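You operate a simulated robot arm through the tools that you are given. There is no shell and no other tool. Be economical: measure what you need, move in short steps, check, and stop when the job is done.

Carry out the task below with a simulated two-armed robot. There is one attempt and no reset: what you move stays moved.

JOB
Put clear piece 40 in the tray's middle cell and carry the tray to the glass bench.
Fine: switch the light off before lifting the tray, use both hands for it, then dust the opal top with the felt block and put the block back. What is to be rubbed or washed off counts as gone when no trace of it is left.

It is judged by the outcome, as a careful person would: the job done as asked, and still so three seconds after it is handed in. It fails if anything else is knocked over, pushed out of place, dropped, spilled or broken.

ROBOT AND FRAMES
Two 7-joint arms with two-finger parallel grippers on one trunk, on a base that drives. Base frame: it is fixed to the floor where the robot stands at the start and does not move with it; the origin is under the middle of the robot, x ahead of it, y to its left, z up. Units: m, rad, N and s.
The left shoulder is at the start at [0.05, 0.187, 1.135], the right one opposite. With the tool pointing down near the work surface each hand reaches from about 0.1 to 0.66 m from the robot's upright axis, wherever it stands, measured 20 degrees to its own side. Places, roughly: dust [0.5, 0.9, 0.9]; light table switch [0.4, 0.6, 0.9]; middle cell of the piece tray [0.6, 0.9, 0.9]; tray end of the glass bench [-1, -0.1, 0.9]. Payload 3.43 kg a hand.
The tool frame of a hand sits at the grasp point between the pads (the TCP): z along the fingers, y along the line on which they close. The tips reach 0.03 m beyond it. Largest opening 0.094 m; finger width 0.028, thickness 0.01; the body of the gripper, 0.05 by 0.096 m, starts 0.055 m behind the TCP.
Orientation is that of the tool frame in the base frame, as a unit quaternion [w, x, y, z]. With the fingers straight down and closing along the base's y, the tool's x points along the base's -x, its y along +y and its z along -z.

CONTROLS
- The arms move only by the tool arm_command. It takes "left_commands", "right_commands" or both (then of equal length, played together; a hand with none holds still); each is a list of rows, each a list of 7 numbers: the shift along the tool's x, y, z in cm, then the turn, a rotation vector about the tool's x, y, z in rad, then the closure, from 0 (fully open) to 1 (shut). In form: [[dx, dy, dz, rx, ry, rz, grip], ...]. A call has 1 to 10 rows; each row is the pose to reach, as a shift and turn from the pose commanded when the call began, along the tool's axes at that moment. A row lasts 0.2 s, in which the tool goes at most 0.05 m and 0.15 rad; a call with a longer step from one row to the next is refused whole, and so is a gripper value outside its range. Where a pose cannot be reached the arm comes as near as it can. A force on the tool above 70 N (or 10 N above the force at the start of the call, whichever is more), or a blocked arm, ends the call early, and 0.2 s more pass. The fingers move at their own pace (about 0.153 m/s each) and stop on an object; they squeeze with about 27 N. The grip force told is the motor's: it shows also when the fingers shut on nothing. Time passes only in rows, and 0.2 s behind the last, so rows that repeat a pose let the fingers close. It gives the time, the measured TCP pose, the force on the tool (base axes), the opening and the grip force at its end, in the units of the frame above (readings bear some noise), with the torque about the TCP (base axes, N m) and any sound that the robot's microphone picked up.
- Cameras (640 x 400 px; columns grow to the right, rows downward): "scene" is now at [0.15, -0.0416, 1.3295]; the picture's right is [-0.38, -0.93, 0.00], its down [-0.28, 0.11, -0.95] and it looks along [0.88, -0.36, -0.30] (base axes); focal length 214 px, centre (320, 200). "left" rides on the left gripper at [0.076, -0.014, -0.102] in its tool frame; the picture's right is [0.18, 0.98, 0.00], its down [-0.75, 0.14, -0.64] and it looks along [-0.63, 0.12, 0.77] (tool axes); focal length 243 px, centre (320, 200). "right" rides on the right gripper at [0.076, 0.014, -0.102] in its tool frame; the picture's right is [-0.18, 0.98, 0.00], its down [-0.75, -0.14, -0.64] and it looks along [-0.63, -0.12, 0.77] (tool axes); focal length 243 px, centre (320, 200). There is no depth. A picture from a camera that has moved, and an enlarged one, comes with that camera's place and axes in the base frame and with its lens. The place of the scene camera against the robot may be out by one fixed shift of up to 0.012 m in any direction.
- snapshot(camera): a new picture of that camera. It takes no simulated time.
- slide_trunk(by): slides the trunk up (or, below 0, down) by that many m; the arms and the scene camera ride with it, the base frame stays. It gives what a move gives, with no picture.
- roll_base(legs): drives the robot by 1 to 6 legs, each [ahead, left, turn to the left] in m, m and rad, along the robot's own axes; the way and the turn of a leg run together, so that a leg with both is an arc; at most 1.5 m and 3.142 rad a leg. The arms and the cameras ride along, it lands a little off, and it stops where it bumps. It gives what a move gives.
- pan_tilt(pan, tilt): turns the head with the scene camera to pan (to the left, within 1.396 rad either way) and tilt (down, from -0.506 to 1.204), counted from straight ahead of the robot. It gives what a move gives.
- zoom(camera, box): a new picture of the part [left, top, right, bottom] of that camera's present view, enlarged. It takes no simulated time.
- close_job(): hands the job in; it is judged then, once.

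Work in short steps. Places have to be worked out from the pictures, the camera data and where the tool is seen: move nearer, look again, correct. Check each grasp and each placing, and mend what went wrong. You have 120 turns and 88 pictures in all, those below and enlarged ones among them. Open the grippers and draw the arms clear of the work before you hand the job in, unless the task says otherwise; then end with one line.

The tools are called after "Request:" as name(argument=value, ...) on one line, values as JSON. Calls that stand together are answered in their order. arm_command: Moves the arms, as the interface text tells. Its arguments: {"type":"object","properties":{"left_commands":{"type":"array","items":{"type":"array","items":{"type":"number"}}},"right_commands":{"type":"array","items":{"type":"array","items":{"type":"number"}}}},"required":[]} The other tools are called the same way: slide_trunk (by) slides the trunk up or down; roll_base (legs) drives the base; pan_tilt (pan, tilt) turns the head that bears the scene camera; snapshot (camera) takes a picture; zoom (camera, box) takes an enlarged picture of a part of a camera's view; close_job () hands the job in.

At the start:

```text
clock: 0.0
left_ee_pos: [0.3479, 0.4374, 1.1862]
left_orientation: [0.0, 0.0, 1.0, 0.001]
left_force: [0.9, 0.4, -0.2]
left_torque: [0.0, -0.01, -0.03]
left_finger_gap: 0.0941
left_gripper_force: 0.0
right_ee_pos: [0.2869, 0.045, 1.2236]
right_orientation: [0.007, 0.014, 1.0, -0.012]
right_force: [74.4, -17.3, -80.6]
right_torque: [-0.73, 0.39, -0.78]
right_finger_gap: 0.0939
right_gripper_force: 0.0
trunk travel left (down, up): [-0.35, 0.082]
robot x, y, heading: [-0.0008, -0.0015, -0.002]
head pan, tilt: [-1.4, 0.576]
```

scene: 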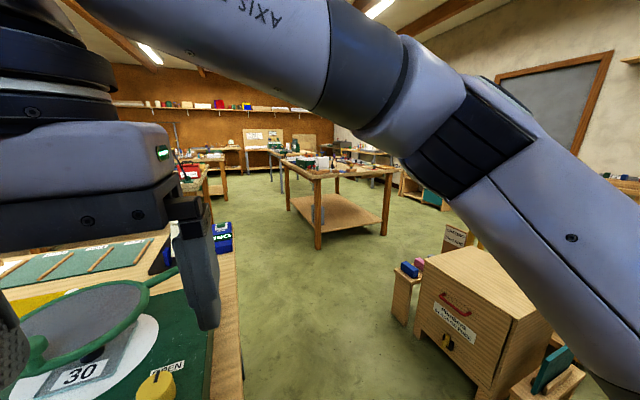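
right: 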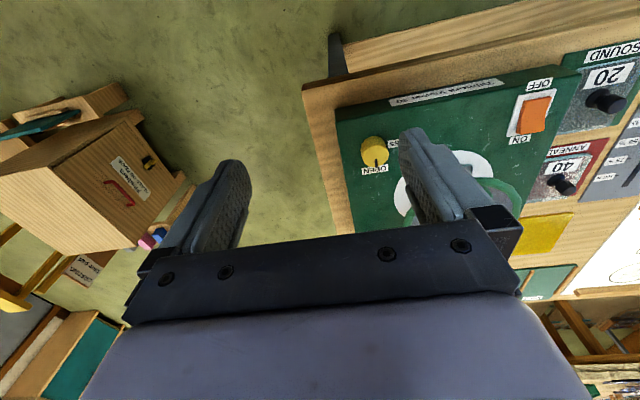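
left: 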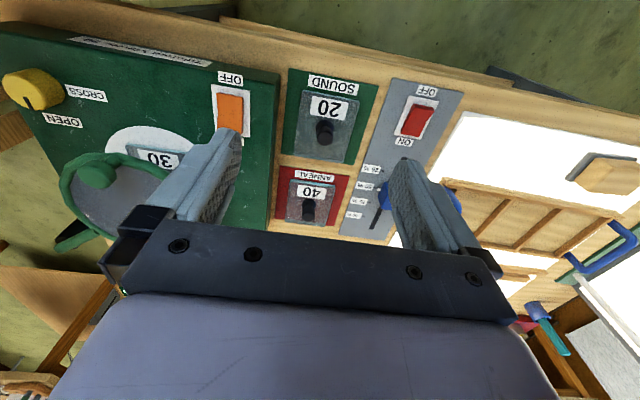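

The right hand's reading shows force at the start; I look toward the left work area with the head first.

Request:
pan_tilt(pan=0.7, tilt=0.7)

Request:
snapshot(camera="scene")

```text
clock: 2.0
left_ee_pos: [0.3475, 0.4375, 1.1852]
left_orientation: [0.0, 0.0, 1.0, 0.0]
left_force: [0.5, 0.4, 0.6]
left_torque: [0.0, -0.02, -0.02]
left_finger_gap: 0.0939
left_gripper_force: 0.1
right_ee_pos: [0.2873, 0.0431, 1.2237]
right_orientation: [0.007, 0.015, 1.0, -0.013]
right_force: [0.4, -0.7, -0.2]
right_torque: [0.03, 0.0, -0.02]
right_finger_gap: 0.0939
right_gripper_force: 0.0
trunk travel left (down, up): [-0.35, 0.082]
robot x, y, heading: [-0.0005, -0.0021, -0.005]
head pan, tilt: [0.7, 0.7]
```

```text
84 pictures are left
camera scene: at [0.1286, 0.0484, 1.2939], right [0.64, -0.77, 0.0], down [-0.49, -0.41, -0.76], along [0.59, 0.49, -0.64], focal length 214 px, centre (320, 200)
```

scene: 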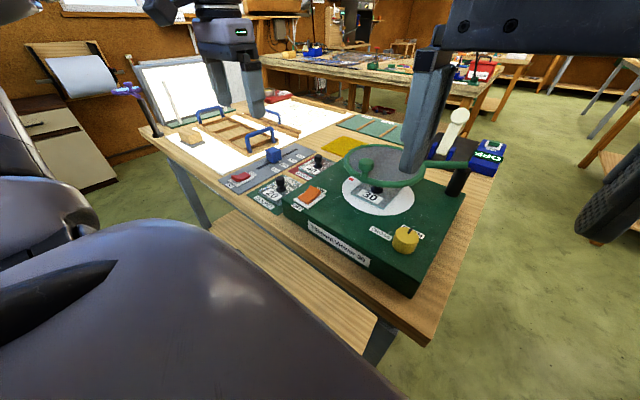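

Let me zoom in on the table.

Request:
zoom(camera="scene", box=[210, 80, 450, 230])

Request:
zoom(camera="left", box=[260, 50, 640, 290])

Request:
pan_tilt(pan=1.1, tilt=0.5)

Request:
snapshot(camera="scene")

```text
2.67 times, centred on (330, 155) of scene
camera zoom: at [0.1286, 0.0484, 1.2939], right [0.64, -0.77, 0.0], down [-0.49, -0.41, -0.76], along [0.59, 0.49, -0.64], focal length 572 px, centre (293, 320)
```

zoom: 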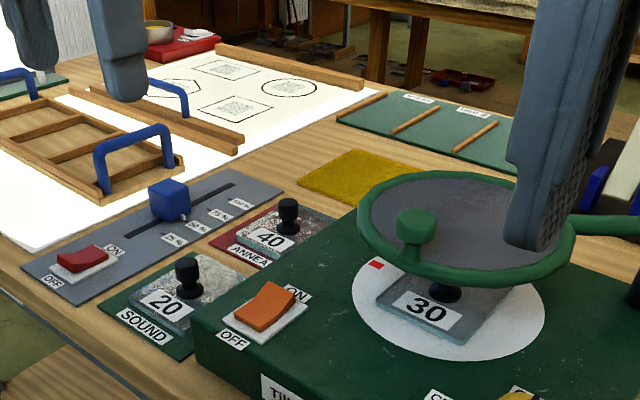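

```text
1.67 times, centred on (450, 170) of left
camera zoom: at [0.2713, 0.4237, 1.2888], right [-0.18, 0.98, 0.0], down [0.75, 0.14, 0.64], along [0.63, 0.12, -0.77], focal length 404 px, centre (103, 250)
```

zoom: 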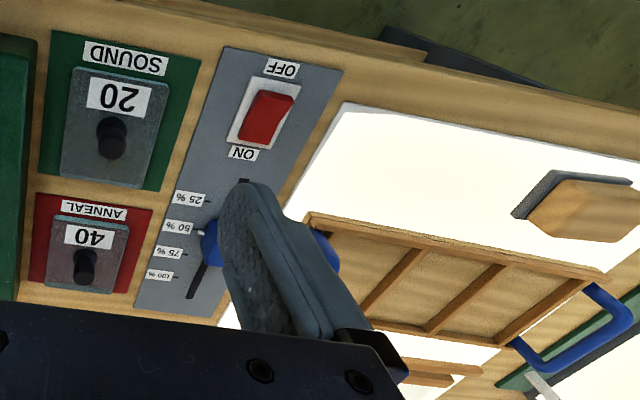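

```text
clock: 2.9
left_ee_pos: [0.3474, 0.4378, 1.1859]
left_orientation: [-0.001, 0.0, 1.0, 0.0]
left_force: [-0.2, 0.2, 0.6]
left_torque: [-0.01, 0.0, -0.03]
left_finger_gap: 0.0942
left_gripper_force: 0.0
right_ee_pos: [0.2872, 0.0445, 1.2237]
right_orientation: [0.006, 0.015, 1.0, -0.013]
right_force: [0.0, -0.1, 0.7]
right_torque: [-0.02, 0.01, 0.0]
right_finger_gap: 0.0941
right_gripper_force: 0.0
trunk travel left (down, up): [-0.35, 0.082]
robot x, y, heading: [0.0007, -0.0005, 0.001]
head pan, tilt: [1.1, 0.499]
```

```text
81 pictures are left
camera scene: at [0.105, 0.0747, 1.3116], right [0.89, -0.45, 0.0], down [-0.22, -0.43, -0.88], along [0.4, 0.78, -0.48], focal length 214 px, centre (320, 200)
```

scene: 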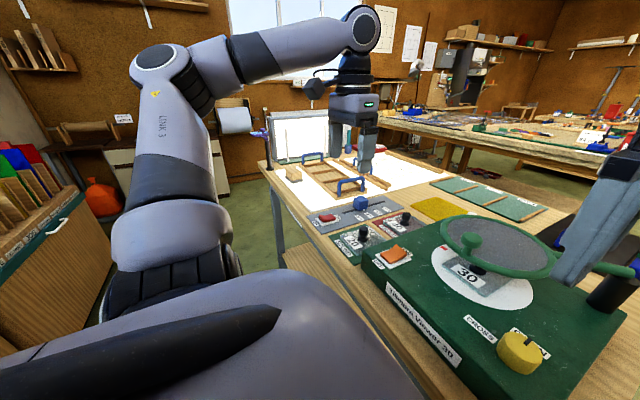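

Table layout is clear: switch ≈(0.39,0.60), piece 40 ≈(0.56,0.46), tray centre ≈(0.55,0.90). I check the floor to the left and the glass bench behind before driving.

Request:
pan_tilt(pan=1.39, tilt=0.9)

Request:
snapshot(camera="scene")

Request:
snapshot(camera="left")

```text
clock: 3.7
left_ee_pos: [0.3479, 0.4373, 1.1858]
left_orientation: [0.001, 0.0, 1.0, 0.0]
left_force: [-0.3, 0.1, -0.1]
left_torque: [0.0, 0.02, 0.0]
left_finger_gap: 0.0941
left_gripper_force: 0.0
right_ee_pos: [0.2872, 0.0462, 1.2169]
right_orientation: [0.013, 0.02, 0.999, -0.024]
right_force: [-5.2, 55.5, -66.4]
right_torque: [-7.74, -6.55, -4.94]
right_finger_gap: 0.094
right_gripper_force: 0.1
trunk travel left (down, up): [-0.35, 0.082]
robot x, y, heading: [-0.0038, 0.0024, -0.003]
head pan, tilt: [1.389, 0.901]
```

```text
80 pictures are left
camera scene: at [0.1005, 0.0745, 1.3035], right [0.91, -0.42, 0.0], down [-0.23, -0.51, -0.83], along [0.35, 0.76, -0.56], focal length 214 px, centre (320, 200)
```

scene: 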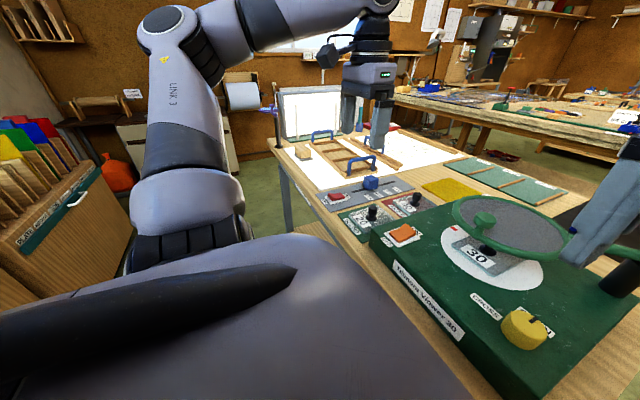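

```text
79 pictures are left
camera left: at [0.2713, 0.4238, 1.2887], right [-0.18, 0.98, 0.0], down [0.75, 0.14, 0.64], along [0.63, 0.12, -0.77], focal length 243 px, centre (320, 200)
```

left: 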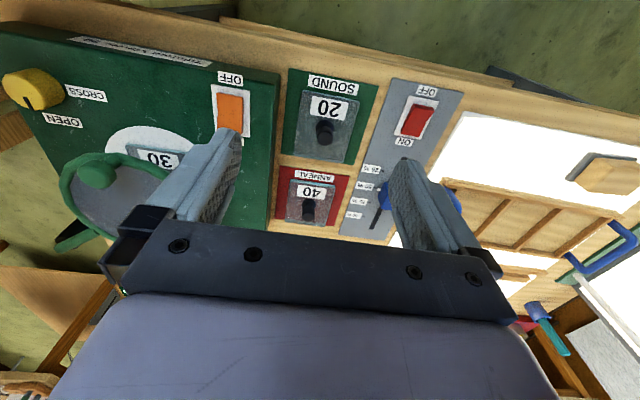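

The head bumps the right arm at the extreme pan, so I bring it back. Then I drive left 0.5 m along the table.

Request:
pan_tilt(pan=0.5, tilt=0.7)

Request:
roll_base(legs=[[0, 0.5, 0]])

Request:
snapshot(camera="left")

Request:
snapshot(camera="scene")

```text
clock: 4.9
left_ee_pos: [0.3476, 0.4372, 1.1856]
left_orientation: [0.0, 0.001, 1.0, 0.0]
left_force: [-0.8, 0.4, -0.3]
left_torque: [0.01, -0.02, 0.02]
left_finger_gap: 0.0938
left_gripper_force: 0.1
right_ee_pos: [0.2873, 0.0444, 1.2238]
right_orientation: [0.007, 0.013, 1.0, -0.014]
right_force: [0.0, 0.5, 0.7]
right_torque: [-0.02, -0.01, -0.05]
right_finger_gap: 0.0937
right_gripper_force: 0.0
trunk travel left (down, up): [-0.35, 0.082]
robot x, y, heading: [-0.0001, 0.0002, -0.005]
head pan, tilt: [0.499, 0.7]
```

```text
clock: 7.9
left_ee_pos: [0.3501, 0.9394, 1.1848]
left_orientation: [0.001, 0.001, 1.0, 0.0]
left_force: [0.1, -0.4, 0.2]
left_torque: [-0.03, 0.02, -0.01]
left_finger_gap: 0.0938
left_gripper_force: 0.0
right_ee_pos: [0.2872, 0.5456, 1.2225]
right_orientation: [0.007, 0.016, 1.0, -0.014]
right_force: [0.0, 0.5, -0.7]
right_torque: [-0.01, -0.02, -0.01]
right_finger_gap: 0.0943
right_gripper_force: 0.2
trunk travel left (down, up): [-0.35, 0.082]
robot x, y, heading: [-0.0008, 0.5033, -0.004]
head pan, tilt: [0.499, 0.7]
```

```text
78 pictures are left
camera left: at [0.2735, 0.926, 1.2887], right [-0.18, 0.98, 0.0], down [0.75, 0.14, 0.64], along [0.63, 0.12, -0.77], focal length 243 px, centre (320, 200)
```

left: 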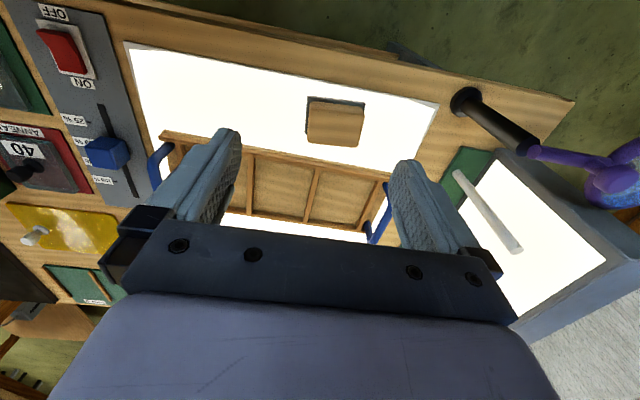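

```text
77 pictures are left
camera scene: at [0.1391, 0.5371, 1.2939], right [0.48, -0.88, 0.0], down [-0.57, -0.31, -0.76], along [0.67, 0.36, -0.64], focal length 214 px, centre (320, 200)
```

scene: 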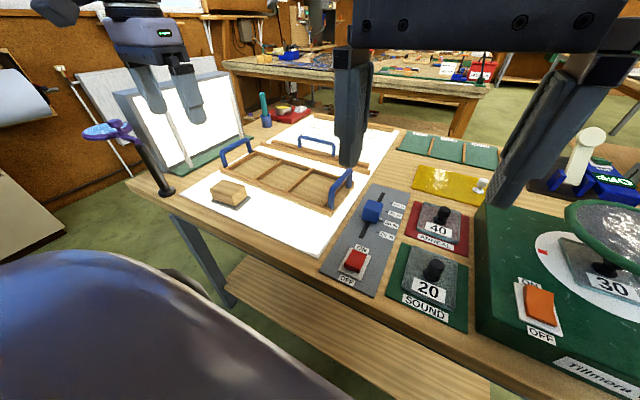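

Driving worked. I'll get a closer look at the switch and piece 40 from the scene camera to pin positions.

Request:
zoom(camera="scene", box=[310, 160, 490, 310])

Request:
zoom(camera="scene", box=[170, 100, 410, 250])

Request:
snapshot(camera="right")

```text
2.67 times, centred on (400, 235) of scene
camera zoom: at [0.1391, 0.5371, 1.2939], right [0.48, -0.88, 0.0], down [-0.57, -0.31, -0.76], along [0.67, 0.36, -0.64], focal length 572 px, centre (107, 107)
```

zoom: 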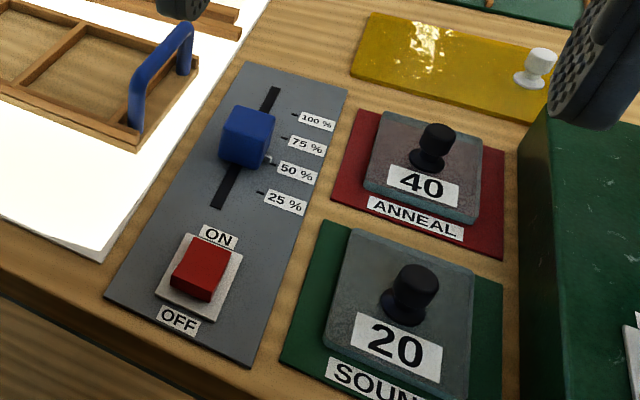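

```text
2.67 times, centred on (290, 175) of scene
camera zoom: at [0.1391, 0.5371, 1.2939], right [0.48, -0.88, 0.0], down [-0.57, -0.31, -0.76], along [0.67, 0.36, -0.64], focal length 572 px, centre (400, 267)
```

zoom: 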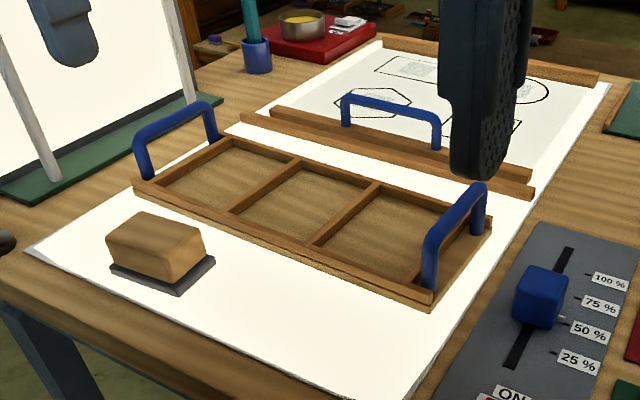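

```text
74 pictures are left
camera right: at [0.2115, 0.5664, 1.3236], right [0.21, 0.98, -0.02], down [0.74, -0.15, 0.66], along [0.64, -0.16, -0.75], focal length 243 px, centre (320, 200)
```

right: 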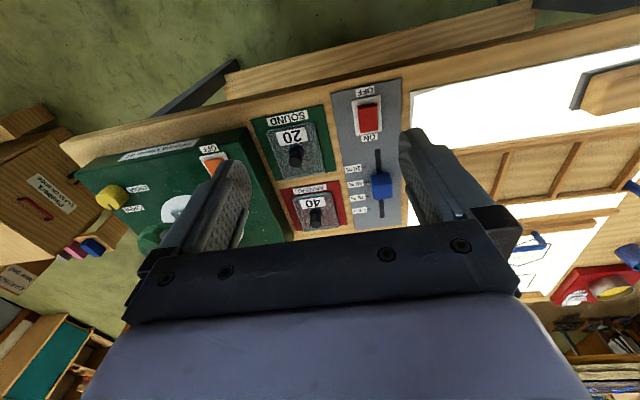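

The rocker's OFF end is on the robot's side, centre ≈(0.39,0.60). I move the right hand aside and bring the left hand, closed, above the switch.

Request:
arm_command(left_commands=[[0, -4, 0, 0, 0, 0, 0.5], [-1, -8, 2, 0, 0, 0, 1], [-1.5, -12, 4, 0, 0, 0, 1], [-2, -16, 6, 0, 0, 0, 1], [-2.5, -20, 8, 0, 0, 0, 1], [-3, -24, 10, 0, 0, 0, 1], [-3, -28, 12, 0, 0, 0, 1], [-3, -31, 14, 0, 0, 0, 1], [-3, -33, 15, 0, 0, 0, 1], [-3, -33, 15, 0, 0, 0, 1]], right_commands=[[0, -4, 0, 0, 0, 0, 0], [0, -8, 0, 0, 0, 0, 0], [0, -12, 0, 0, 0, 0, 0], [0, -16, 0, 0, 0, 0, 0], [0, -20, 0, 0, 0, 0, 0], [0, -24, 0, 0, 0, 0, 0], [0, -25, 0, 0, 0, 0, 0], [0, -25, 0, 0, 0, 0, 0], [0, -25, 0, 0, 0, 0, 0], [0, -25, 0, 0, 0, 0, 0]])

Request:
snapshot(camera="left")

Request:
snapshot(camera="scene")

```text
clock: 8.6
left_ee_pos: [0.3613, 0.8481, 1.1625]
left_orientation: [-0.001, 0.002, 1.0, 0.001]
left_force: [0.1, 1.1, -0.1]
left_torque: [0.0, 0.02, 0.0]
left_finger_gap: 0.0002
left_gripper_force: 27.1
right_ee_pos: [0.293, 0.4586, 1.2176]
right_orientation: [0.007, 0.038, 0.999, -0.016]
right_force: [23.5, 28.2, -14.2]
right_torque: [-3.61, 1.57, -2.73]
right_finger_gap: 0.094
right_gripper_force: 0.1
trunk travel left (down, up): [-0.35, 0.082]
robot x, y, heading: [-0.001, 0.5063, -0.003]
head pan, tilt: [0.499, 0.7]
stopped in row 3 (right hand): the force on the tool passed its limit (the readings are from after the stop); the commanded pose is now the measured one
```

```text
73 pictures are left
camera left: at [0.2841, 0.8349, 1.265], right [-0.18, 0.98, 0.0], down [0.75, 0.14, 0.64], along [0.63, 0.12, -0.77], focal length 243 px, centre (320, 200)
```

left: 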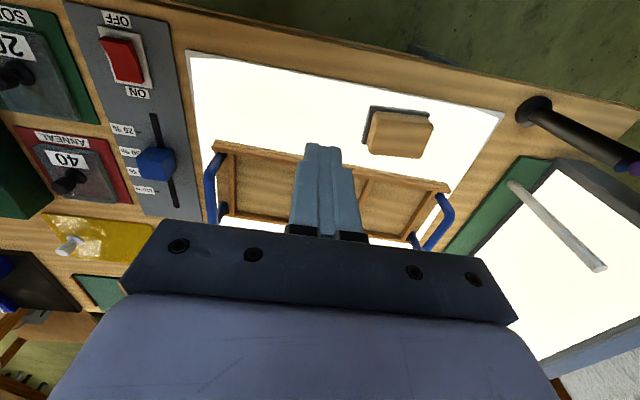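

```text
72 pictures are left
camera scene: at [0.1432, 0.531, 1.2971], right [0.41, -0.91, 0.0], down [-0.56, -0.25, -0.79], along [0.72, 0.32, -0.61], focal length 214 px, centre (320, 200)
```

scene: 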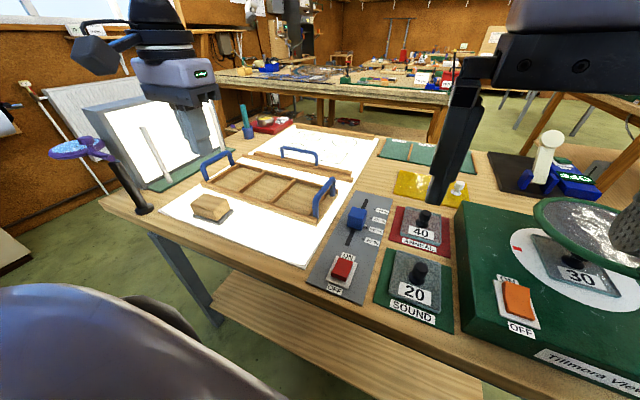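

The right arm brushes the head when moving sideways. I move the right hand forward first (away from the head), with the left unmoved.

Request:
arm_command(right_commands=[[-3, 0, 0, 0, 0, 0, 0], [-7, 0, 0, 0, 0, 0, 0], [-11, 0, 0, 0, 0, 0, 0], [-15, 0, 0, 0, 0, 0, 0], [-15, -3, 0, 0, 0, 0, 0], [-15, -7, 0, 0, 0, 0, 0], [-15, -11, 0, 0, 0, 0, 0], [-15, -15, 0, 0, 0, 0, 0]])

Request:
snapshot(camera="scene")

```text
clock: 10.4
left_ee_pos: [0.3612, 0.8494, 1.1615]
left_orientation: [0.0, 0.002, 1.0, 0.001]
left_force: [0.2, 0.1, 0.0]
left_torque: [0.01, -0.01, -0.01]
left_finger_gap: 0.0001
left_gripper_force: 26.3
right_ee_pos: [0.4303, 0.2981, 1.2288]
right_orientation: [0.008, 0.032, 0.999, -0.014]
right_force: [0.3, 1.1, 0.2]
right_torque: [0.04, 0.02, -0.01]
right_finger_gap: 0.0939
right_gripper_force: 0.0
trunk travel left (down, up): [-0.35, 0.082]
robot x, y, heading: [0.0016, 0.504, -0.003]
head pan, tilt: [0.499, 0.7]
```

```text
71 pictures are left
camera scene: at [0.1389, 0.536, 1.294], right [0.48, -0.88, 0.0], down [-0.57, -0.31, -0.77], along [0.67, 0.36, -0.64], focal length 214 px, centre (320, 200)
```

scene: 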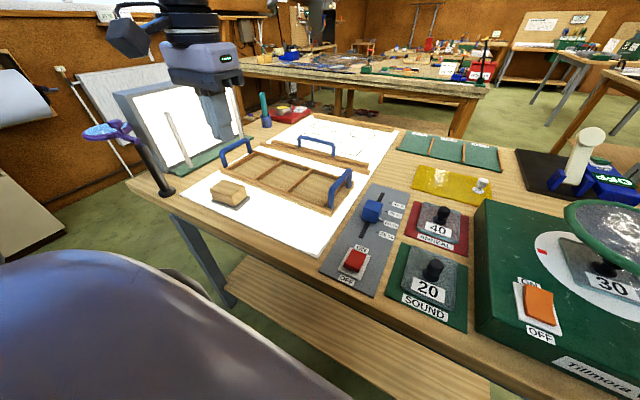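

The right arm is clear now. I bring the left hand to above the switch.

Request:
arm_command(left_commands=[[0, -4, 0, 0, 0, 0, 1], [0, -8, 0, 0, 0, 0, 1], [-1, -12, 0, 0, 0, 0, 1], [-1, -16, 3, 0, 0, 0, 1], [-2, -20, 6, 0, 0, 0, 1], [-2, -24, 9, 0, 0, 0, 1], [-2, -24.4, 13, 0, 0, 0, 1], [-2, -24.4, 13, 0, 0, 0, 1]])

Request:
snapshot(camera="left")

Request:
zoom(camera="scene", box=[250, 150, 490, 300])

```text
refused: row 5 steps farther than a row can; nothing moved
```

```text
70 pictures are left
camera left: at [0.2839, 0.8345, 1.2651], right [-0.18, 0.98, 0.0], down [0.75, 0.14, 0.64], along [0.63, 0.12, -0.77], focal length 243 px, centre (320, 200)
```

left: 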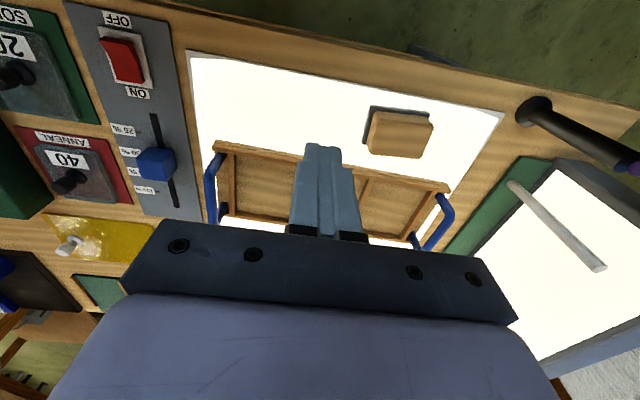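

```text
2.67 times, centred on (370, 225) of scene
camera zoom: at [0.1389, 0.536, 1.294], right [0.48, -0.88, 0.0], down [-0.57, -0.31, -0.77], along [0.67, 0.36, -0.64], focal length 572 px, centre (187, 133)
```

zoom: 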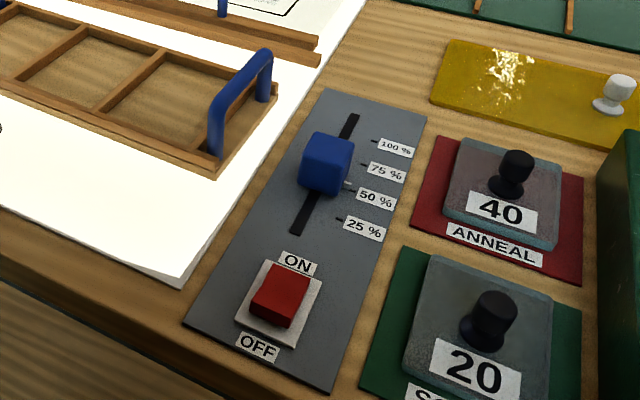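

A step was too long; I retry with smaller rows.

Request:
arm_command(left_commands=[[0, -4, 0, 0, 0, 0, 1], [0, -8, 0, 0, 0, 0, 1], [-1, -12, 0, 0, 0, 0, 1], [-1, -16, 2, 0, 0, 0, 1], [-2, -20, 4, 0, 0, 0, 1], [-2, -24, 6, 0, 0, 0, 1], [-2, -24.4, 10, 0, 0, 0, 1], [-2, -24.4, 13, 0, 0, 0, 1], [-2, -24.4, 13, 0, 0, 0, 1]])

Request:
snapshot(camera="left")

Request:
zoom(camera="scene", box=[250, 150, 490, 300])

```text
clock: 12.4
left_ee_pos: [0.3735, 0.6228, 1.0337]
left_orientation: [0.001, 0.002, 1.0, 0.0]
left_force: [0.3, -1.5, 0.6]
left_torque: [-0.05, 0.02, -0.03]
left_finger_gap: 0.0
left_gripper_force: 27.3
left hand out of reach, approached as far as the arm can: row 6, 7, 8, 9
right_ee_pos: [0.4299, 0.2978, 1.2285]
right_orientation: [0.008, 0.031, 0.999, -0.015]
right_force: [0.4, -0.1, 0.7]
right_torque: [0.02, -0.02, 0.02]
right_finger_gap: 0.094
right_gripper_force: 0.2
trunk travel left (down, up): [-0.35, 0.082]
robot x, y, heading: [0.0004, 0.5025, -0.004]
head pan, tilt: [0.499, 0.7]
```

```text
68 pictures are left
camera left: at [0.2977, 0.6101, 1.136], right [-0.18, 0.98, 0.0], down [0.75, 0.14, 0.64], along [0.63, 0.12, -0.77], focal length 243 px, centre (320, 200)
```

left: 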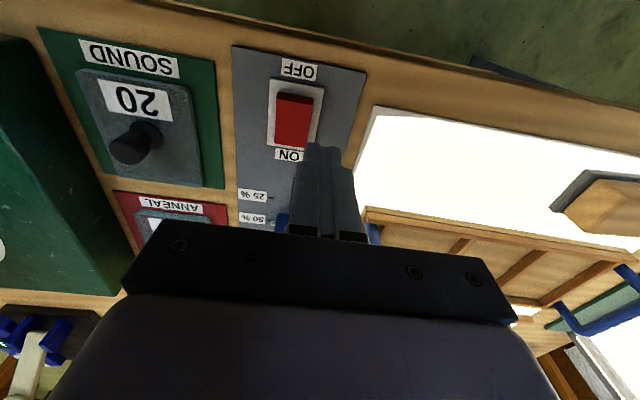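

```text
2.67 times, centred on (370, 225) of scene
camera zoom: at [0.139, 0.5366, 1.2939], right [0.48, -0.88, 0.0], down [-0.57, -0.31, -0.77], along [0.67, 0.36, -0.64], focal length 572 px, centre (187, 133)
```

zoom: 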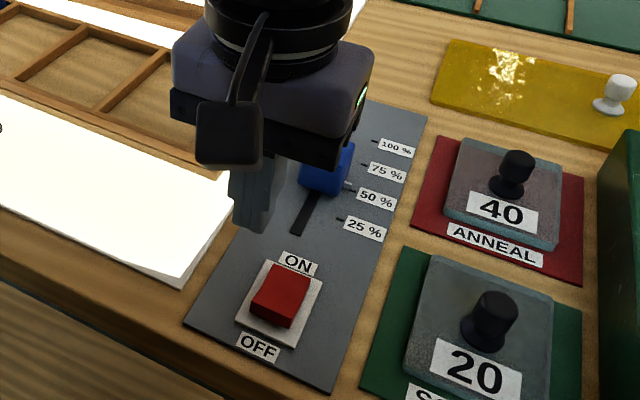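

Rocker centre ≈(0.387,0.601), OFF end ≈x 0.370. The left arm is at its inner limit, so I shift the base 0.1 m right and re-aim.

Request:
roll_base(legs=[[0, -0.12, 0]])

```text
clock: 13.6
left_ee_pos: [0.3737, 0.5044, 1.0326]
left_orientation: [0.0, 0.001, 1.0, 0.0]
left_force: [0.1, 0.1, -0.9]
left_torque: [0.01, 0.0, 0.01]
left_finger_gap: 0.0
left_gripper_force: 26.9
right_ee_pos: [0.4297, 0.1782, 1.2284]
right_orientation: [0.009, 0.032, 0.999, -0.015]
right_force: [0.3, -1.2, 0.8]
right_torque: [0.03, 0.02, -0.03]
right_finger_gap: 0.094
right_gripper_force: 0.0
trunk travel left (down, up): [-0.35, 0.082]
robot x, y, heading: [0.0011, 0.3835, 0.0]
head pan, tilt: [0.499, 0.7]
```

Now move to y=0.601, x=0.370, still above the switch, and check.

Request:
arm_command(left_commands=[[0.2, 4, 0, 0, 0, 0, 1], [0.4, 8, 2, 0, 0, 0, 1], [0.4, 9.7, 5, 0, 0, 0, 1], [0.4, 9.7, 5, 0, 0, 0, 1]])

Request:
snapshot(camera="left")

```text
clock: 14.6
left_ee_pos: [0.3694, 0.6016, 0.9824]
left_orientation: [0.0, 0.002, 1.0, -0.001]
left_force: [-0.4, -0.1, 0.5]
left_torque: [0.01, 0.01, -0.03]
left_finger_gap: 0.0001
left_gripper_force: 27.0
right_ee_pos: [0.4303, 0.1782, 1.2278]
right_orientation: [0.008, 0.033, 0.999, -0.016]
right_force: [0.0, -0.4, -0.2]
right_torque: [-0.01, 0.0, 0.01]
right_finger_gap: 0.094
right_gripper_force: 0.1
trunk travel left (down, up): [-0.35, 0.082]
robot x, y, heading: [-0.0006, 0.3847, -0.002]
head pan, tilt: [0.499, 0.7]
```

```text
66 pictures are left
camera left: at [0.2928, 0.5884, 1.0858], right [-0.18, 0.98, 0.0], down [0.75, 0.14, 0.64], along [0.63, 0.12, -0.77], focal length 243 px, centre (320, 200)
```

left: 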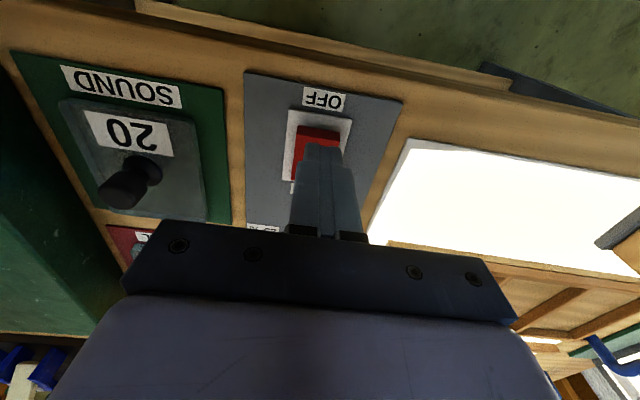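

Tip sits over the OFF half. I press down in small steps.

Request:
arm_command(left_commands=[[-0.2, 0, 1.5, 0, 0, 0, 1], [-0.2, 0, 2.2, 0, 0, 0, 1], [-0.2, 0, 2.7, 0, 0, 0, 1], [-0.2, 0, 3.1, 0, 0, 0, 1], [-0.2, 0, 3.5, 0, 0, 0, 1], [-0.2, 0, 3.9, 0, 0, 0, 1]])

Request:
snapshot(camera="left")

```text
clock: 16.0
left_ee_pos: [0.3712, 0.601, 0.9487]
left_orientation: [0.004, 0.002, 1.0, 0.0]
left_force: [-10.5, 7.1, 37.6]
left_torque: [0.28, -0.25, -0.17]
left_finger_gap: 0.0002
left_gripper_force: 26.8
right_ee_pos: [0.4266, 0.1793, 1.2285]
right_orientation: [0.009, 0.031, 0.999, -0.015]
right_force: [-0.6, -0.2, 0.2]
right_torque: [-0.02, 0.01, -0.03]
right_finger_gap: 0.094
right_gripper_force: 0.0
trunk travel left (down, up): [-0.35, 0.082]
robot x, y, heading: [-0.0023, 0.3845, -0.004]
head pan, tilt: [0.499, 0.7]
```

```text
65 pictures are left
camera left: at [0.2936, 0.5879, 1.0507], right [-0.18, 0.98, 0.0], down [0.75, 0.14, 0.65], along [0.64, 0.12, -0.76], focal length 243 px, centre (320, 200)
```

left: 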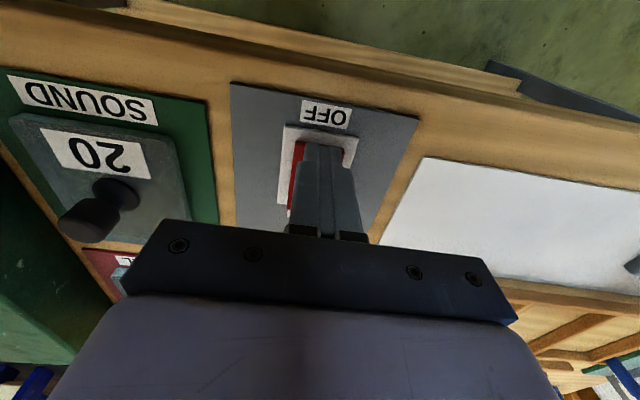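

The light is off. I lift the left hand straight up, then shift the base so piece 40 lies in the left hand's comfortable area.

Request:
arm_command(left_commands=[[0, 0, -3, 0, 0, 0, 1], [0, 0, -7, 0, 0, 0, 1], [0, 0, -11, 0, 0, 0, 1], [0, 0, -15, 0, 0, 0, 0.5], [-3, 0, -17, 0, 0, 0, 0]])

Request:
roll_base(legs=[[0, -0.1, 0]])

Request:
snapshot(camera="left")

Request:
snapshot(camera="scene")

```text
clock: 17.2
left_ee_pos: [0.4042, 0.6009, 1.1143]
left_orientation: [0.0, 0.002, 1.0, -0.001]
left_force: [-0.3, -0.3, 0.2]
left_torque: [0.01, 0.01, 0.02]
left_finger_gap: 0.094
left_gripper_force: 0.1
right_ee_pos: [0.4304, 0.179, 1.2279]
right_orientation: [0.008, 0.032, 0.999, -0.015]
right_force: [-0.6, 0.0, -0.8]
right_torque: [-0.03, -0.01, 0.0]
right_finger_gap: 0.094
right_gripper_force: 0.1
trunk travel left (down, up): [-0.35, 0.082]
robot x, y, heading: [-0.0008, 0.3858, -0.004]
head pan, tilt: [0.499, 0.7]
```

```text
clock: 18.4
left_ee_pos: [0.4029, 0.5006, 1.1135]
left_orientation: [0.0, 0.001, 1.0, 0.0]
left_force: [0.3, -0.8, 0.3]
left_torque: [-0.03, -0.02, -0.04]
left_finger_gap: 0.0941
left_gripper_force: 0.0
right_ee_pos: [0.4299, 0.0785, 1.2266]
right_orientation: [0.008, 0.032, 0.999, -0.016]
right_force: [0.4, 0.6, -0.9]
right_torque: [0.0, 0.02, -0.03]
right_finger_gap: 0.094
right_gripper_force: 0.0
trunk travel left (down, up): [-0.35, 0.082]
robot x, y, heading: [0.0004, 0.2852, -0.001]
head pan, tilt: [0.499, 0.7]
```

```text
64 pictures are left
camera left: at [0.3261, 0.4867, 1.2175], right [-0.18, 0.98, 0.0], down [0.75, 0.14, 0.64], along [0.63, 0.12, -0.77], focal length 243 px, centre (320, 200)
```

left: 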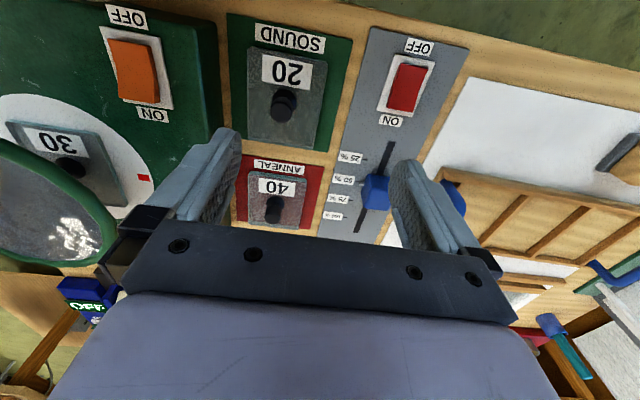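

```text
63 pictures are left
camera scene: at [0.1385, 0.3167, 1.2939], right [0.47, -0.88, 0.0], down [-0.57, -0.31, -0.77], along [0.67, 0.36, -0.64], focal length 214 px, centre (320, 200)
```

scene: 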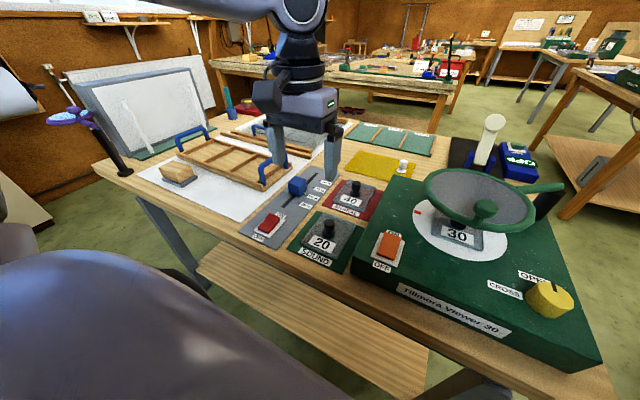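

Knob of piece 40 ≈(0.575,0.460). I go above it with fingers half closed (viewer box is close by at y≈0.395).

Request:
arm_command(left_commands=[[-4, -1, 0, 0, 0, 0, 0.45], [-8, -2, 0, 0, 0, 0, 0.45], [-12, -3, 0, 0, 0, 0, 0.45], [-15, -4, 2, 0, 0, 0, 0.45], [-16, -4, 5, 0, 0, 0, 0.45], [-16, -4, 8, 0, 0, 0, 0.45], [-16, -4, 8, 0, 0, 0, 0.45]])

Request:
snapshot(camera="left")

Request:
zoom(camera="scene", box=[270, 120, 430, 220])

```text
clock: 20.0
left_ee_pos: [0.5162, 0.4989, 1.0367]
left_orientation: [0.0, 0.001, 1.0, -0.001]
left_force: [1.0, 0.9, -0.2]
left_torque: [0.01, -0.02, -0.01]
left_finger_gap: 0.0515
left_gripper_force: 0.1
left hand out of reach, approached as far as the arm can: row 3, 4, 5, 6, 7
right_ee_pos: [0.4291, 0.0774, 1.2287]
right_orientation: [0.008, 0.033, 0.999, -0.015]
right_force: [-0.6, -0.5, 0.1]
right_torque: [0.0, -0.01, -0.03]
right_finger_gap: 0.0938
right_gripper_force: 0.1
trunk travel left (down, up): [-0.35, 0.082]
robot x, y, heading: [-0.0002, 0.283, -0.006]
head pan, tilt: [0.499, 0.7]
```

```text
62 pictures are left
camera left: at [0.4389, 0.4851, 1.1401], right [-0.18, 0.98, 0.0], down [0.75, 0.14, 0.64], along [0.63, 0.11, -0.77], focal length 243 px, centre (320, 200)
```

left: 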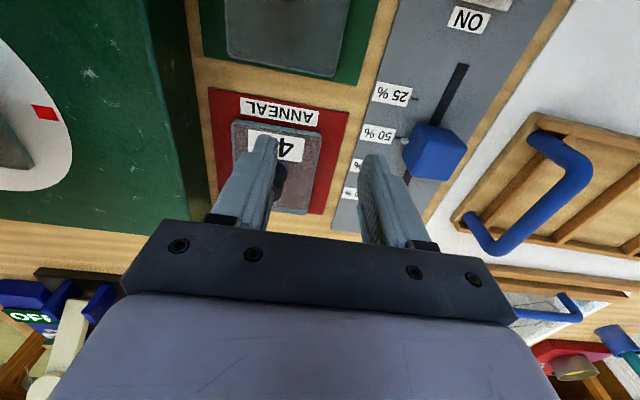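

```text
4.00 times, centred on (350, 170) of scene
camera zoom: at [0.1384, 0.3175, 1.2939], right [0.47, -0.88, 0.0], down [-0.57, -0.31, -0.77], along [0.67, 0.36, -0.64], focal length 858 px, centre (200, 320)
```

zoom: 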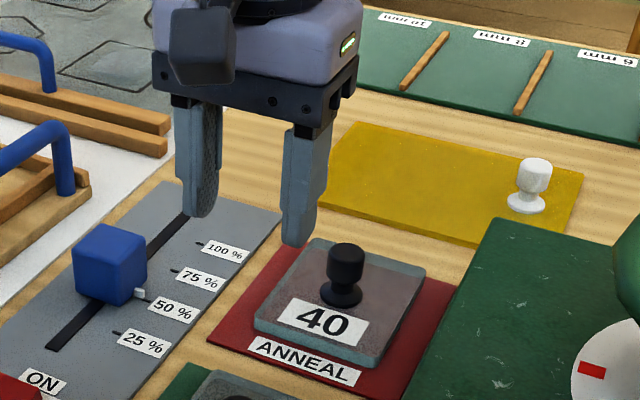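

The left arm stops short at x≈0.516. I raise the trunk (shoulder nearer wrist height) and retry toward the knob.

Request:
slide_trunk(by=0.08)

Request:
arm_command(left_commands=[[-1, -1, 3, 0, 0, 0, 0.45], [-3, -3, 6, 0, 0, 0, 0.45], [-5, -4, 8, 0, 0, 0, 0.45], [-5, -4, 8, 0, 0, 0, 0.45]])

```text
clock: 21.1
left_ee_pos: [0.5164, 0.4981, 1.1171]
left_orientation: [0.001, 0.001, 1.0, -0.001]
left_force: [0.1, 0.4, 0.6]
left_torque: [0.01, -0.06, -0.03]
left_finger_gap: 0.0516
left_gripper_force: 0.1
right_ee_pos: [0.4291, 0.0787, 1.3088]
right_orientation: [0.007, 0.032, 0.999, -0.015]
right_force: [1.4, 0.0, -0.7]
right_torque: [-0.01, 0.01, 0.01]
right_finger_gap: 0.0939
right_gripper_force: 0.0
trunk travel left (down, up): [-0.43, 0.002]
robot x, y, heading: [-0.0012, 0.2855, -0.008]
head pan, tilt: [0.499, 0.7]
```

```text
clock: 22.1
left_ee_pos: [0.5108, 0.5031, 1.0543]
left_orientation: [0.0, 0.002, 1.0, -0.001]
left_force: [-0.8, -0.5, 0.0]
left_torque: [0.0, 0.01, -0.01]
left_finger_gap: 0.0515
left_gripper_force: 0.0
left hand out of reach, approached as far as the arm can: row 1, 2, 3, 4
right_ee_pos: [0.4292, 0.0782, 1.3086]
right_orientation: [0.008, 0.032, 0.999, -0.015]
right_force: [-0.7, 0.3, 0.4]
right_torque: [-0.03, 0.0, 0.04]
right_finger_gap: 0.0942
right_gripper_force: 0.1
trunk travel left (down, up): [-0.43, 0.002]
robot x, y, heading: [0.0015, 0.2843, -0.002]
head pan, tilt: [0.499, 0.7]
```

Still limited, likely a wrist-roll limit; the knob is round, so I let the tool yaw while approaching.

Request:
arm_command(left_commands=[[0, 0, 0, 0, 0, 0.14, 0.45], [-1, -1, 0, 0, 0, 0.28, 0.45], [-3, -2, 0, 0, 0, 0.42, 0.45], [-6, -4, 1, 0, 0, 0.5, 0.45], [-6, -4, 2, 0, 0, 0.5, 0.45]])

```text
clock: 23.4
left_ee_pos: [0.5147, 0.5074, 1.0562]
left_orientation: [0.002, 0.25, 0.968, 0.0]
left_force: [-0.3, 0.3, -0.3]
left_torque: [0.01, -0.01, -0.03]
left_finger_gap: 0.0518
left_gripper_force: 0.1
left hand out of reach, approached as far as the arm can: row 2, 3, 4, 5
right_ee_pos: [0.4292, 0.0785, 1.3083]
right_orientation: [0.009, 0.033, 0.999, -0.016]
right_force: [-0.5, -0.4, -0.3]
right_torque: [0.02, 0.0, 0.02]
right_finger_gap: 0.0939
right_gripper_force: 0.0
trunk travel left (down, up): [-0.43, 0.002]
robot x, y, heading: [0.0004, 0.2884, -0.0]
head pan, tilt: [0.499, 0.7]
```

Yaw works but reach doesn't grow. I test whether the limit depends on direction: go out to the left at this height, then forward.

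Request:
arm_command(left_commands=[[0, 0, -3, 0, 0, -0.14, 0.45], [0, 0, -4, 0, 0, -0.28, 0.45], [0, 0, -4, 0, 0, -0.42, 0.45], [0, 0, -4, 0, 0, -0.5, 0.45], [0, 0, -4, 0, 0, -0.5, 0.45]])

Request:
snapshot(camera="scene")

```text
clock: 24.6
left_ee_pos: [0.5139, 0.5082, 1.0957]
left_orientation: [0.001, 0.002, 1.0, -0.002]
left_force: [-0.5, -0.4, -0.8]
left_torque: [0.03, -0.01, -0.02]
left_finger_gap: 0.0516
left_gripper_force: 0.1
right_ee_pos: [0.4293, 0.0782, 1.3083]
right_orientation: [0.008, 0.032, 0.999, -0.015]
right_force: [-0.4, 0.1, 0.0]
right_torque: [-0.01, 0.0, 0.0]
right_finger_gap: 0.0942
right_gripper_force: 0.2
trunk travel left (down, up): [-0.43, 0.002]
robot x, y, heading: [-0.0018, 0.2836, -0.001]
head pan, tilt: [0.499, 0.7]
```

```text
60 pictures are left
camera scene: at [0.1385, 0.3176, 1.3739], right [0.47, -0.88, 0.0], down [-0.57, -0.31, -0.76], along [0.67, 0.36, -0.64], focal length 214 px, centre (320, 200)
```

scene: 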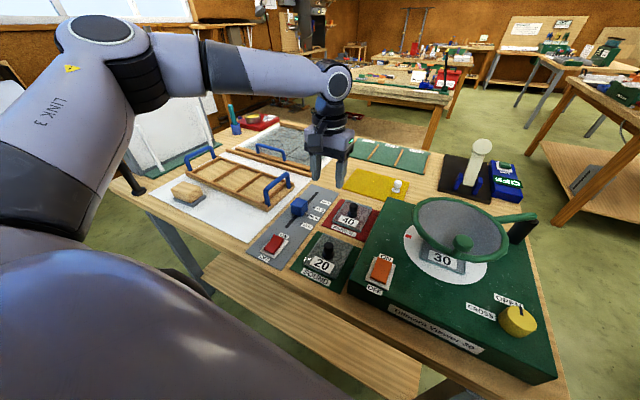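

The elbow is out to the left, so I test reach further left: (0.58, 0.60).

Request:
arm_command(left_commands=[[0, 4, 0, 0, 0, 0, 0.45], [-1, 8, 0, 0, 0, 0, 0.45], [-5, 9, 0, 0, 0, 0, 0.45], [-8, 9, 0, 0, 0, 0, 0.45], [-8, 9, 0, 0, 0, 0, 0.45]])

```text
clock: 25.8
left_ee_pos: [0.5696, 0.6027, 1.0963]
left_orientation: [0.001, 0.003, 1.0, -0.001]
left_force: [0.8, -0.7, -0.2]
left_torque: [-0.02, 0.0, 0.0]
left_finger_gap: 0.0516
left_gripper_force: 0.1
left hand out of reach, approached as far as the arm can: row 4, 5
right_ee_pos: [0.4313, 0.0795, 1.3089]
right_orientation: [0.007, 0.033, 0.999, -0.016]
right_force: [0.1, -0.3, 0.2]
right_torque: [-0.03, 0.02, 0.02]
right_finger_gap: 0.094
right_gripper_force: 0.0
trunk travel left (down, up): [-0.43, 0.002]
robot x, y, heading: [0.0012, 0.2792, -0.004]
head pan, tilt: [0.499, 0.7]
```

At (0.57,0.32 rel) it does reach; the inner-side is limited in this posture. Driving forward a bit would help, so I look down at the base–table gap.

Request:
pan_tilt(pan=0.0, tilt=1.2)

Request:
snapshot(camera="scene")

```text
clock: 26.7
left_ee_pos: [0.5691, 0.6045, 1.0975]
left_orientation: [0.001, 0.002, 1.0, 0.0]
left_force: [-0.6, 0.9, -0.1]
left_torque: [0.02, -0.01, 0.01]
left_finger_gap: 0.0518
left_gripper_force: 0.1
right_ee_pos: [0.43, 0.0783, 1.3091]
right_orientation: [0.008, 0.032, 0.999, -0.015]
right_force: [0.3, -1.0, -0.3]
right_torque: [0.03, 0.0, -0.01]
right_finger_gap: 0.0942
right_gripper_force: 0.0
trunk travel left (down, up): [-0.43, 0.002]
robot x, y, heading: [0.0023, 0.2839, -0.001]
head pan, tilt: [0.0, 1.201]
```

```text
59 pictures are left
camera scene: at [0.1197, 0.2771, 1.338], right [0.0, -1.0, 0.0], down [-0.93, 0.0, -0.36], along [0.36, 0.0, -0.93], focal length 214 px, centre (320, 200)
```

scene: 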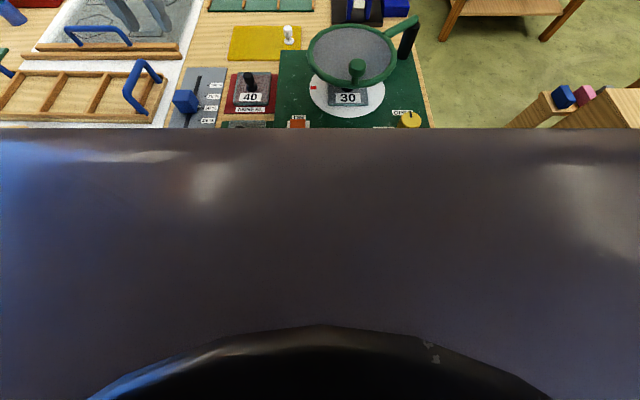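

The body hides the gap, so I advance cautiously by 0.04 m and check the achieved pose.

Request:
roll_base(legs=[[0.04, 0, 0]])

```text
clock: 27.6
left_ee_pos: [0.611, 0.6023, 1.0963]
left_orientation: [0.001, 0.002, 1.0, -0.001]
left_force: [0.2, 0.3, -0.5]
left_torque: [-0.01, 0.02, 0.03]
left_finger_gap: 0.0517
left_gripper_force: 0.0
right_ee_pos: [0.4709, 0.0789, 1.3072]
right_orientation: [0.007, 0.033, 0.999, -0.015]
right_force: [-0.1, -0.1, 0.0]
right_torque: [0.01, 0.02, 0.0]
right_finger_gap: 0.0941
right_gripper_force: 0.1
trunk travel left (down, up): [-0.43, 0.002]
robot x, y, heading: [0.0397, 0.2797, -0.003]
head pan, tilt: [0.0, 1.201]
```

Room ahead. I shift right 0.09 so the knob lies at a reachable spot, and tilt the head to watch.

Request:
roll_base(legs=[[0, -0.09, 0]])

Request:
arm_command(left_commands=[[2, -3, 0, 0, 0, 0, 0.45], [4, -4.5, 3, 0, 0, 0, 0.45], [4, -4.5, 6, 0, 0, 0, 0.45], [4, -4.5, 6, 0, 0, 0, 0.45]])

Request:
pan_tilt(pan=0.3, tilt=0.8)

Request:
zoom(camera="left", box=[200, 80, 440, 230])

Request:
snapshot(camera="scene")

```text
clock: 28.7
left_ee_pos: [0.6075, 0.5117, 1.096]
left_orientation: [0.001, 0.001, 1.0, -0.002]
left_force: [-0.7, -1.0, 0.8]
left_torque: [0.02, 0.02, 0.03]
left_finger_gap: 0.0516
left_gripper_force: 0.0
right_ee_pos: [0.4685, -0.0119, 1.308]
right_orientation: [0.009, 0.033, 0.999, -0.014]
right_force: [0.3, 0.5, 0.4]
right_torque: [0.02, 0.03, 0.04]
right_finger_gap: 0.0941
right_gripper_force: 0.0
trunk travel left (down, up): [-0.43, 0.002]
robot x, y, heading: [0.0396, 0.1964, -0.005]
head pan, tilt: [0.0, 1.201]
```

```text
clock: 29.7
left_ee_pos: [0.5684, 0.4672, 1.0373]
left_orientation: [0.002, 0.001, 1.0, 0.0]
left_force: [-0.9, 0.0, 0.0]
left_torque: [-0.03, 0.02, 0.01]
left_finger_gap: 0.0516
left_gripper_force: 0.1
right_ee_pos: [0.4683, -0.0116, 1.3082]
right_orientation: [0.009, 0.032, 0.999, -0.016]
right_force: [-0.5, 0.1, -0.5]
right_torque: [0.02, 0.0, 0.0]
right_finger_gap: 0.0937
right_gripper_force: 0.1
trunk travel left (down, up): [-0.43, 0.002]
robot x, y, heading: [0.0423, 0.1925, -0.004]
head pan, tilt: [0.0, 1.201]
```

```text
clock: 30.5
left_ee_pos: [0.5688, 0.4672, 1.0358]
left_orientation: [0.0, 0.002, 1.0, -0.001]
left_force: [-0.7, -0.4, -0.5]
left_torque: [0.0, -0.02, 0.02]
left_finger_gap: 0.0519
left_gripper_force: 0.1
right_ee_pos: [0.4685, -0.0107, 1.3095]
right_orientation: [0.008, 0.032, 0.999, -0.015]
right_force: [0.4, -0.4, 0.7]
right_torque: [0.01, -0.01, 0.01]
right_finger_gap: 0.0942
right_gripper_force: 0.1
trunk travel left (down, up): [-0.43, 0.002]
robot x, y, heading: [0.0369, 0.1948, -0.004]
head pan, tilt: [0.3, 0.799]
```

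```text
2.67 times, centred on (320, 155) of left
camera zoom: at [0.492, 0.4543, 1.1398], right [-0.18, 0.98, 0.0], down [0.75, 0.14, 0.64], along [0.63, 0.11, -0.77], focal length 647 px, centre (320, 320)
```

zoom: 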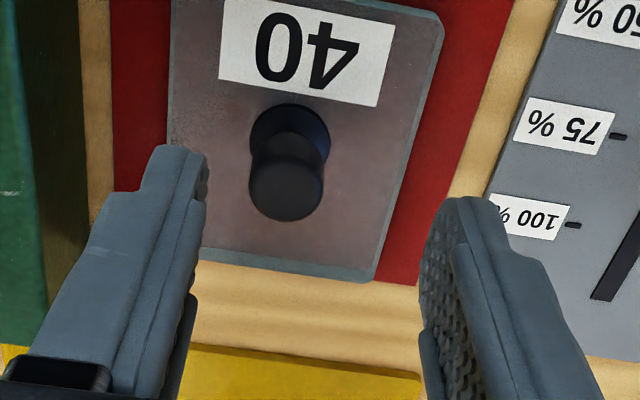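

```text
57 pictures are left
camera scene: at [0.18, 0.2108, 1.3656], right [0.29, -0.96, 0.0], down [-0.69, -0.21, -0.7], along [0.67, 0.2, -0.72], focal length 214 px, centre (320, 200)
```

scene: 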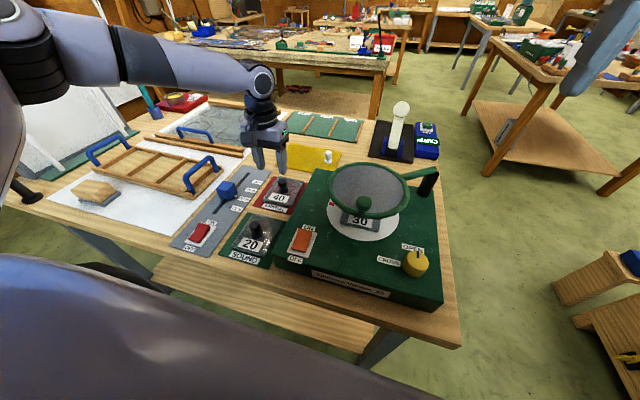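

Knob located at ≈(0.591,0.4605), top z≈0.958. I move over it, then descend with the fingers straddling it.

Request:
arm_command(left_commands=[[-2.2, -0.6, 0, 0, 0, 0, 0.45], [-2.2, -0.6, 3, 0, 0, 0, 0.45], [-2.2, -0.6, 5.5, 0, 0, 0, 0.45], [-2.2, -0.6, 7.4, 0, 0, 0, 0.45], [-2.2, -0.6, 7.4, 0, 0, 0, 0.45]])

Request:
zoom(camera="left", box=[200, 80, 440, 230])

Request:
zoom(camera="scene", box=[200, 110, 360, 210])

```text
clock: 31.7
left_ee_pos: [0.5595, 0.4778, 0.9814]
left_orientation: [0.002, 0.001, 1.0, -0.001]
left_force: [0.1, -0.2, -0.7]
left_torque: [-0.03, 0.0, -0.04]
left_finger_gap: 0.0516
left_gripper_force: 0.0
left hand out of reach, approached as far as the arm can: row 1, 2, 3, 4, 5
right_ee_pos: [0.4691, -0.0103, 1.308]
right_orientation: [0.008, 0.032, 0.999, -0.015]
right_force: [-0.3, -0.3, -0.2]
right_torque: [-0.03, -0.01, -0.01]
right_finger_gap: 0.0941
right_gripper_force: 0.0
trunk travel left (down, up): [-0.43, 0.002]
robot x, y, heading: [0.041, 0.1966, 0.0]
head pan, tilt: [0.3, 0.799]
```

```text
2.67 times, centred on (320, 155) of left
camera zoom: at [0.4829, 0.4639, 1.0841], right [-0.18, 0.98, 0.0], down [0.75, 0.14, 0.64], along [0.63, 0.11, -0.76], focal length 647 px, centre (320, 320)
```

zoom: 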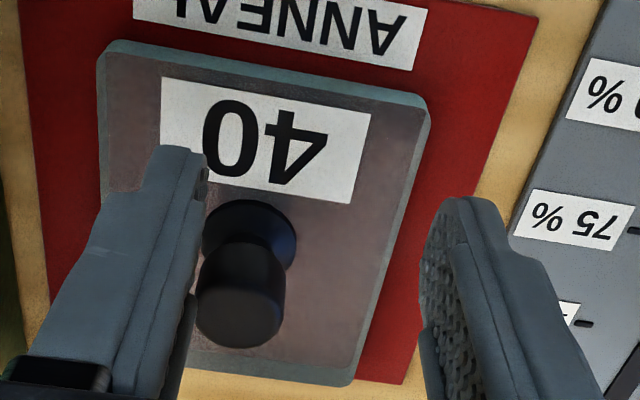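

```text
4.00 times, centred on (280, 160) of scene
camera zoom: at [0.18, 0.2108, 1.3657], right [0.29, -0.96, 0.0], down [-0.69, -0.21, -0.7], along [0.67, 0.2, -0.72], focal length 858 px, centre (480, 360)
```

zoom: 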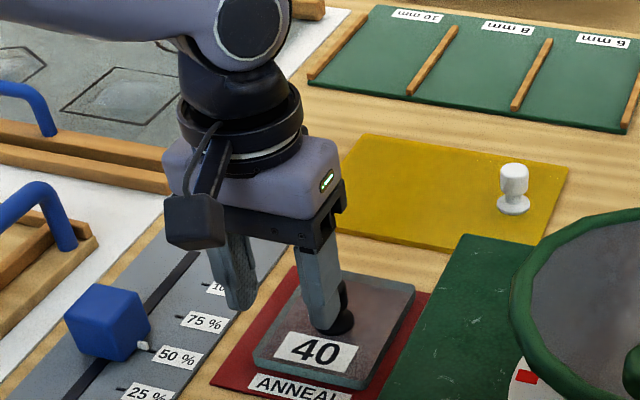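

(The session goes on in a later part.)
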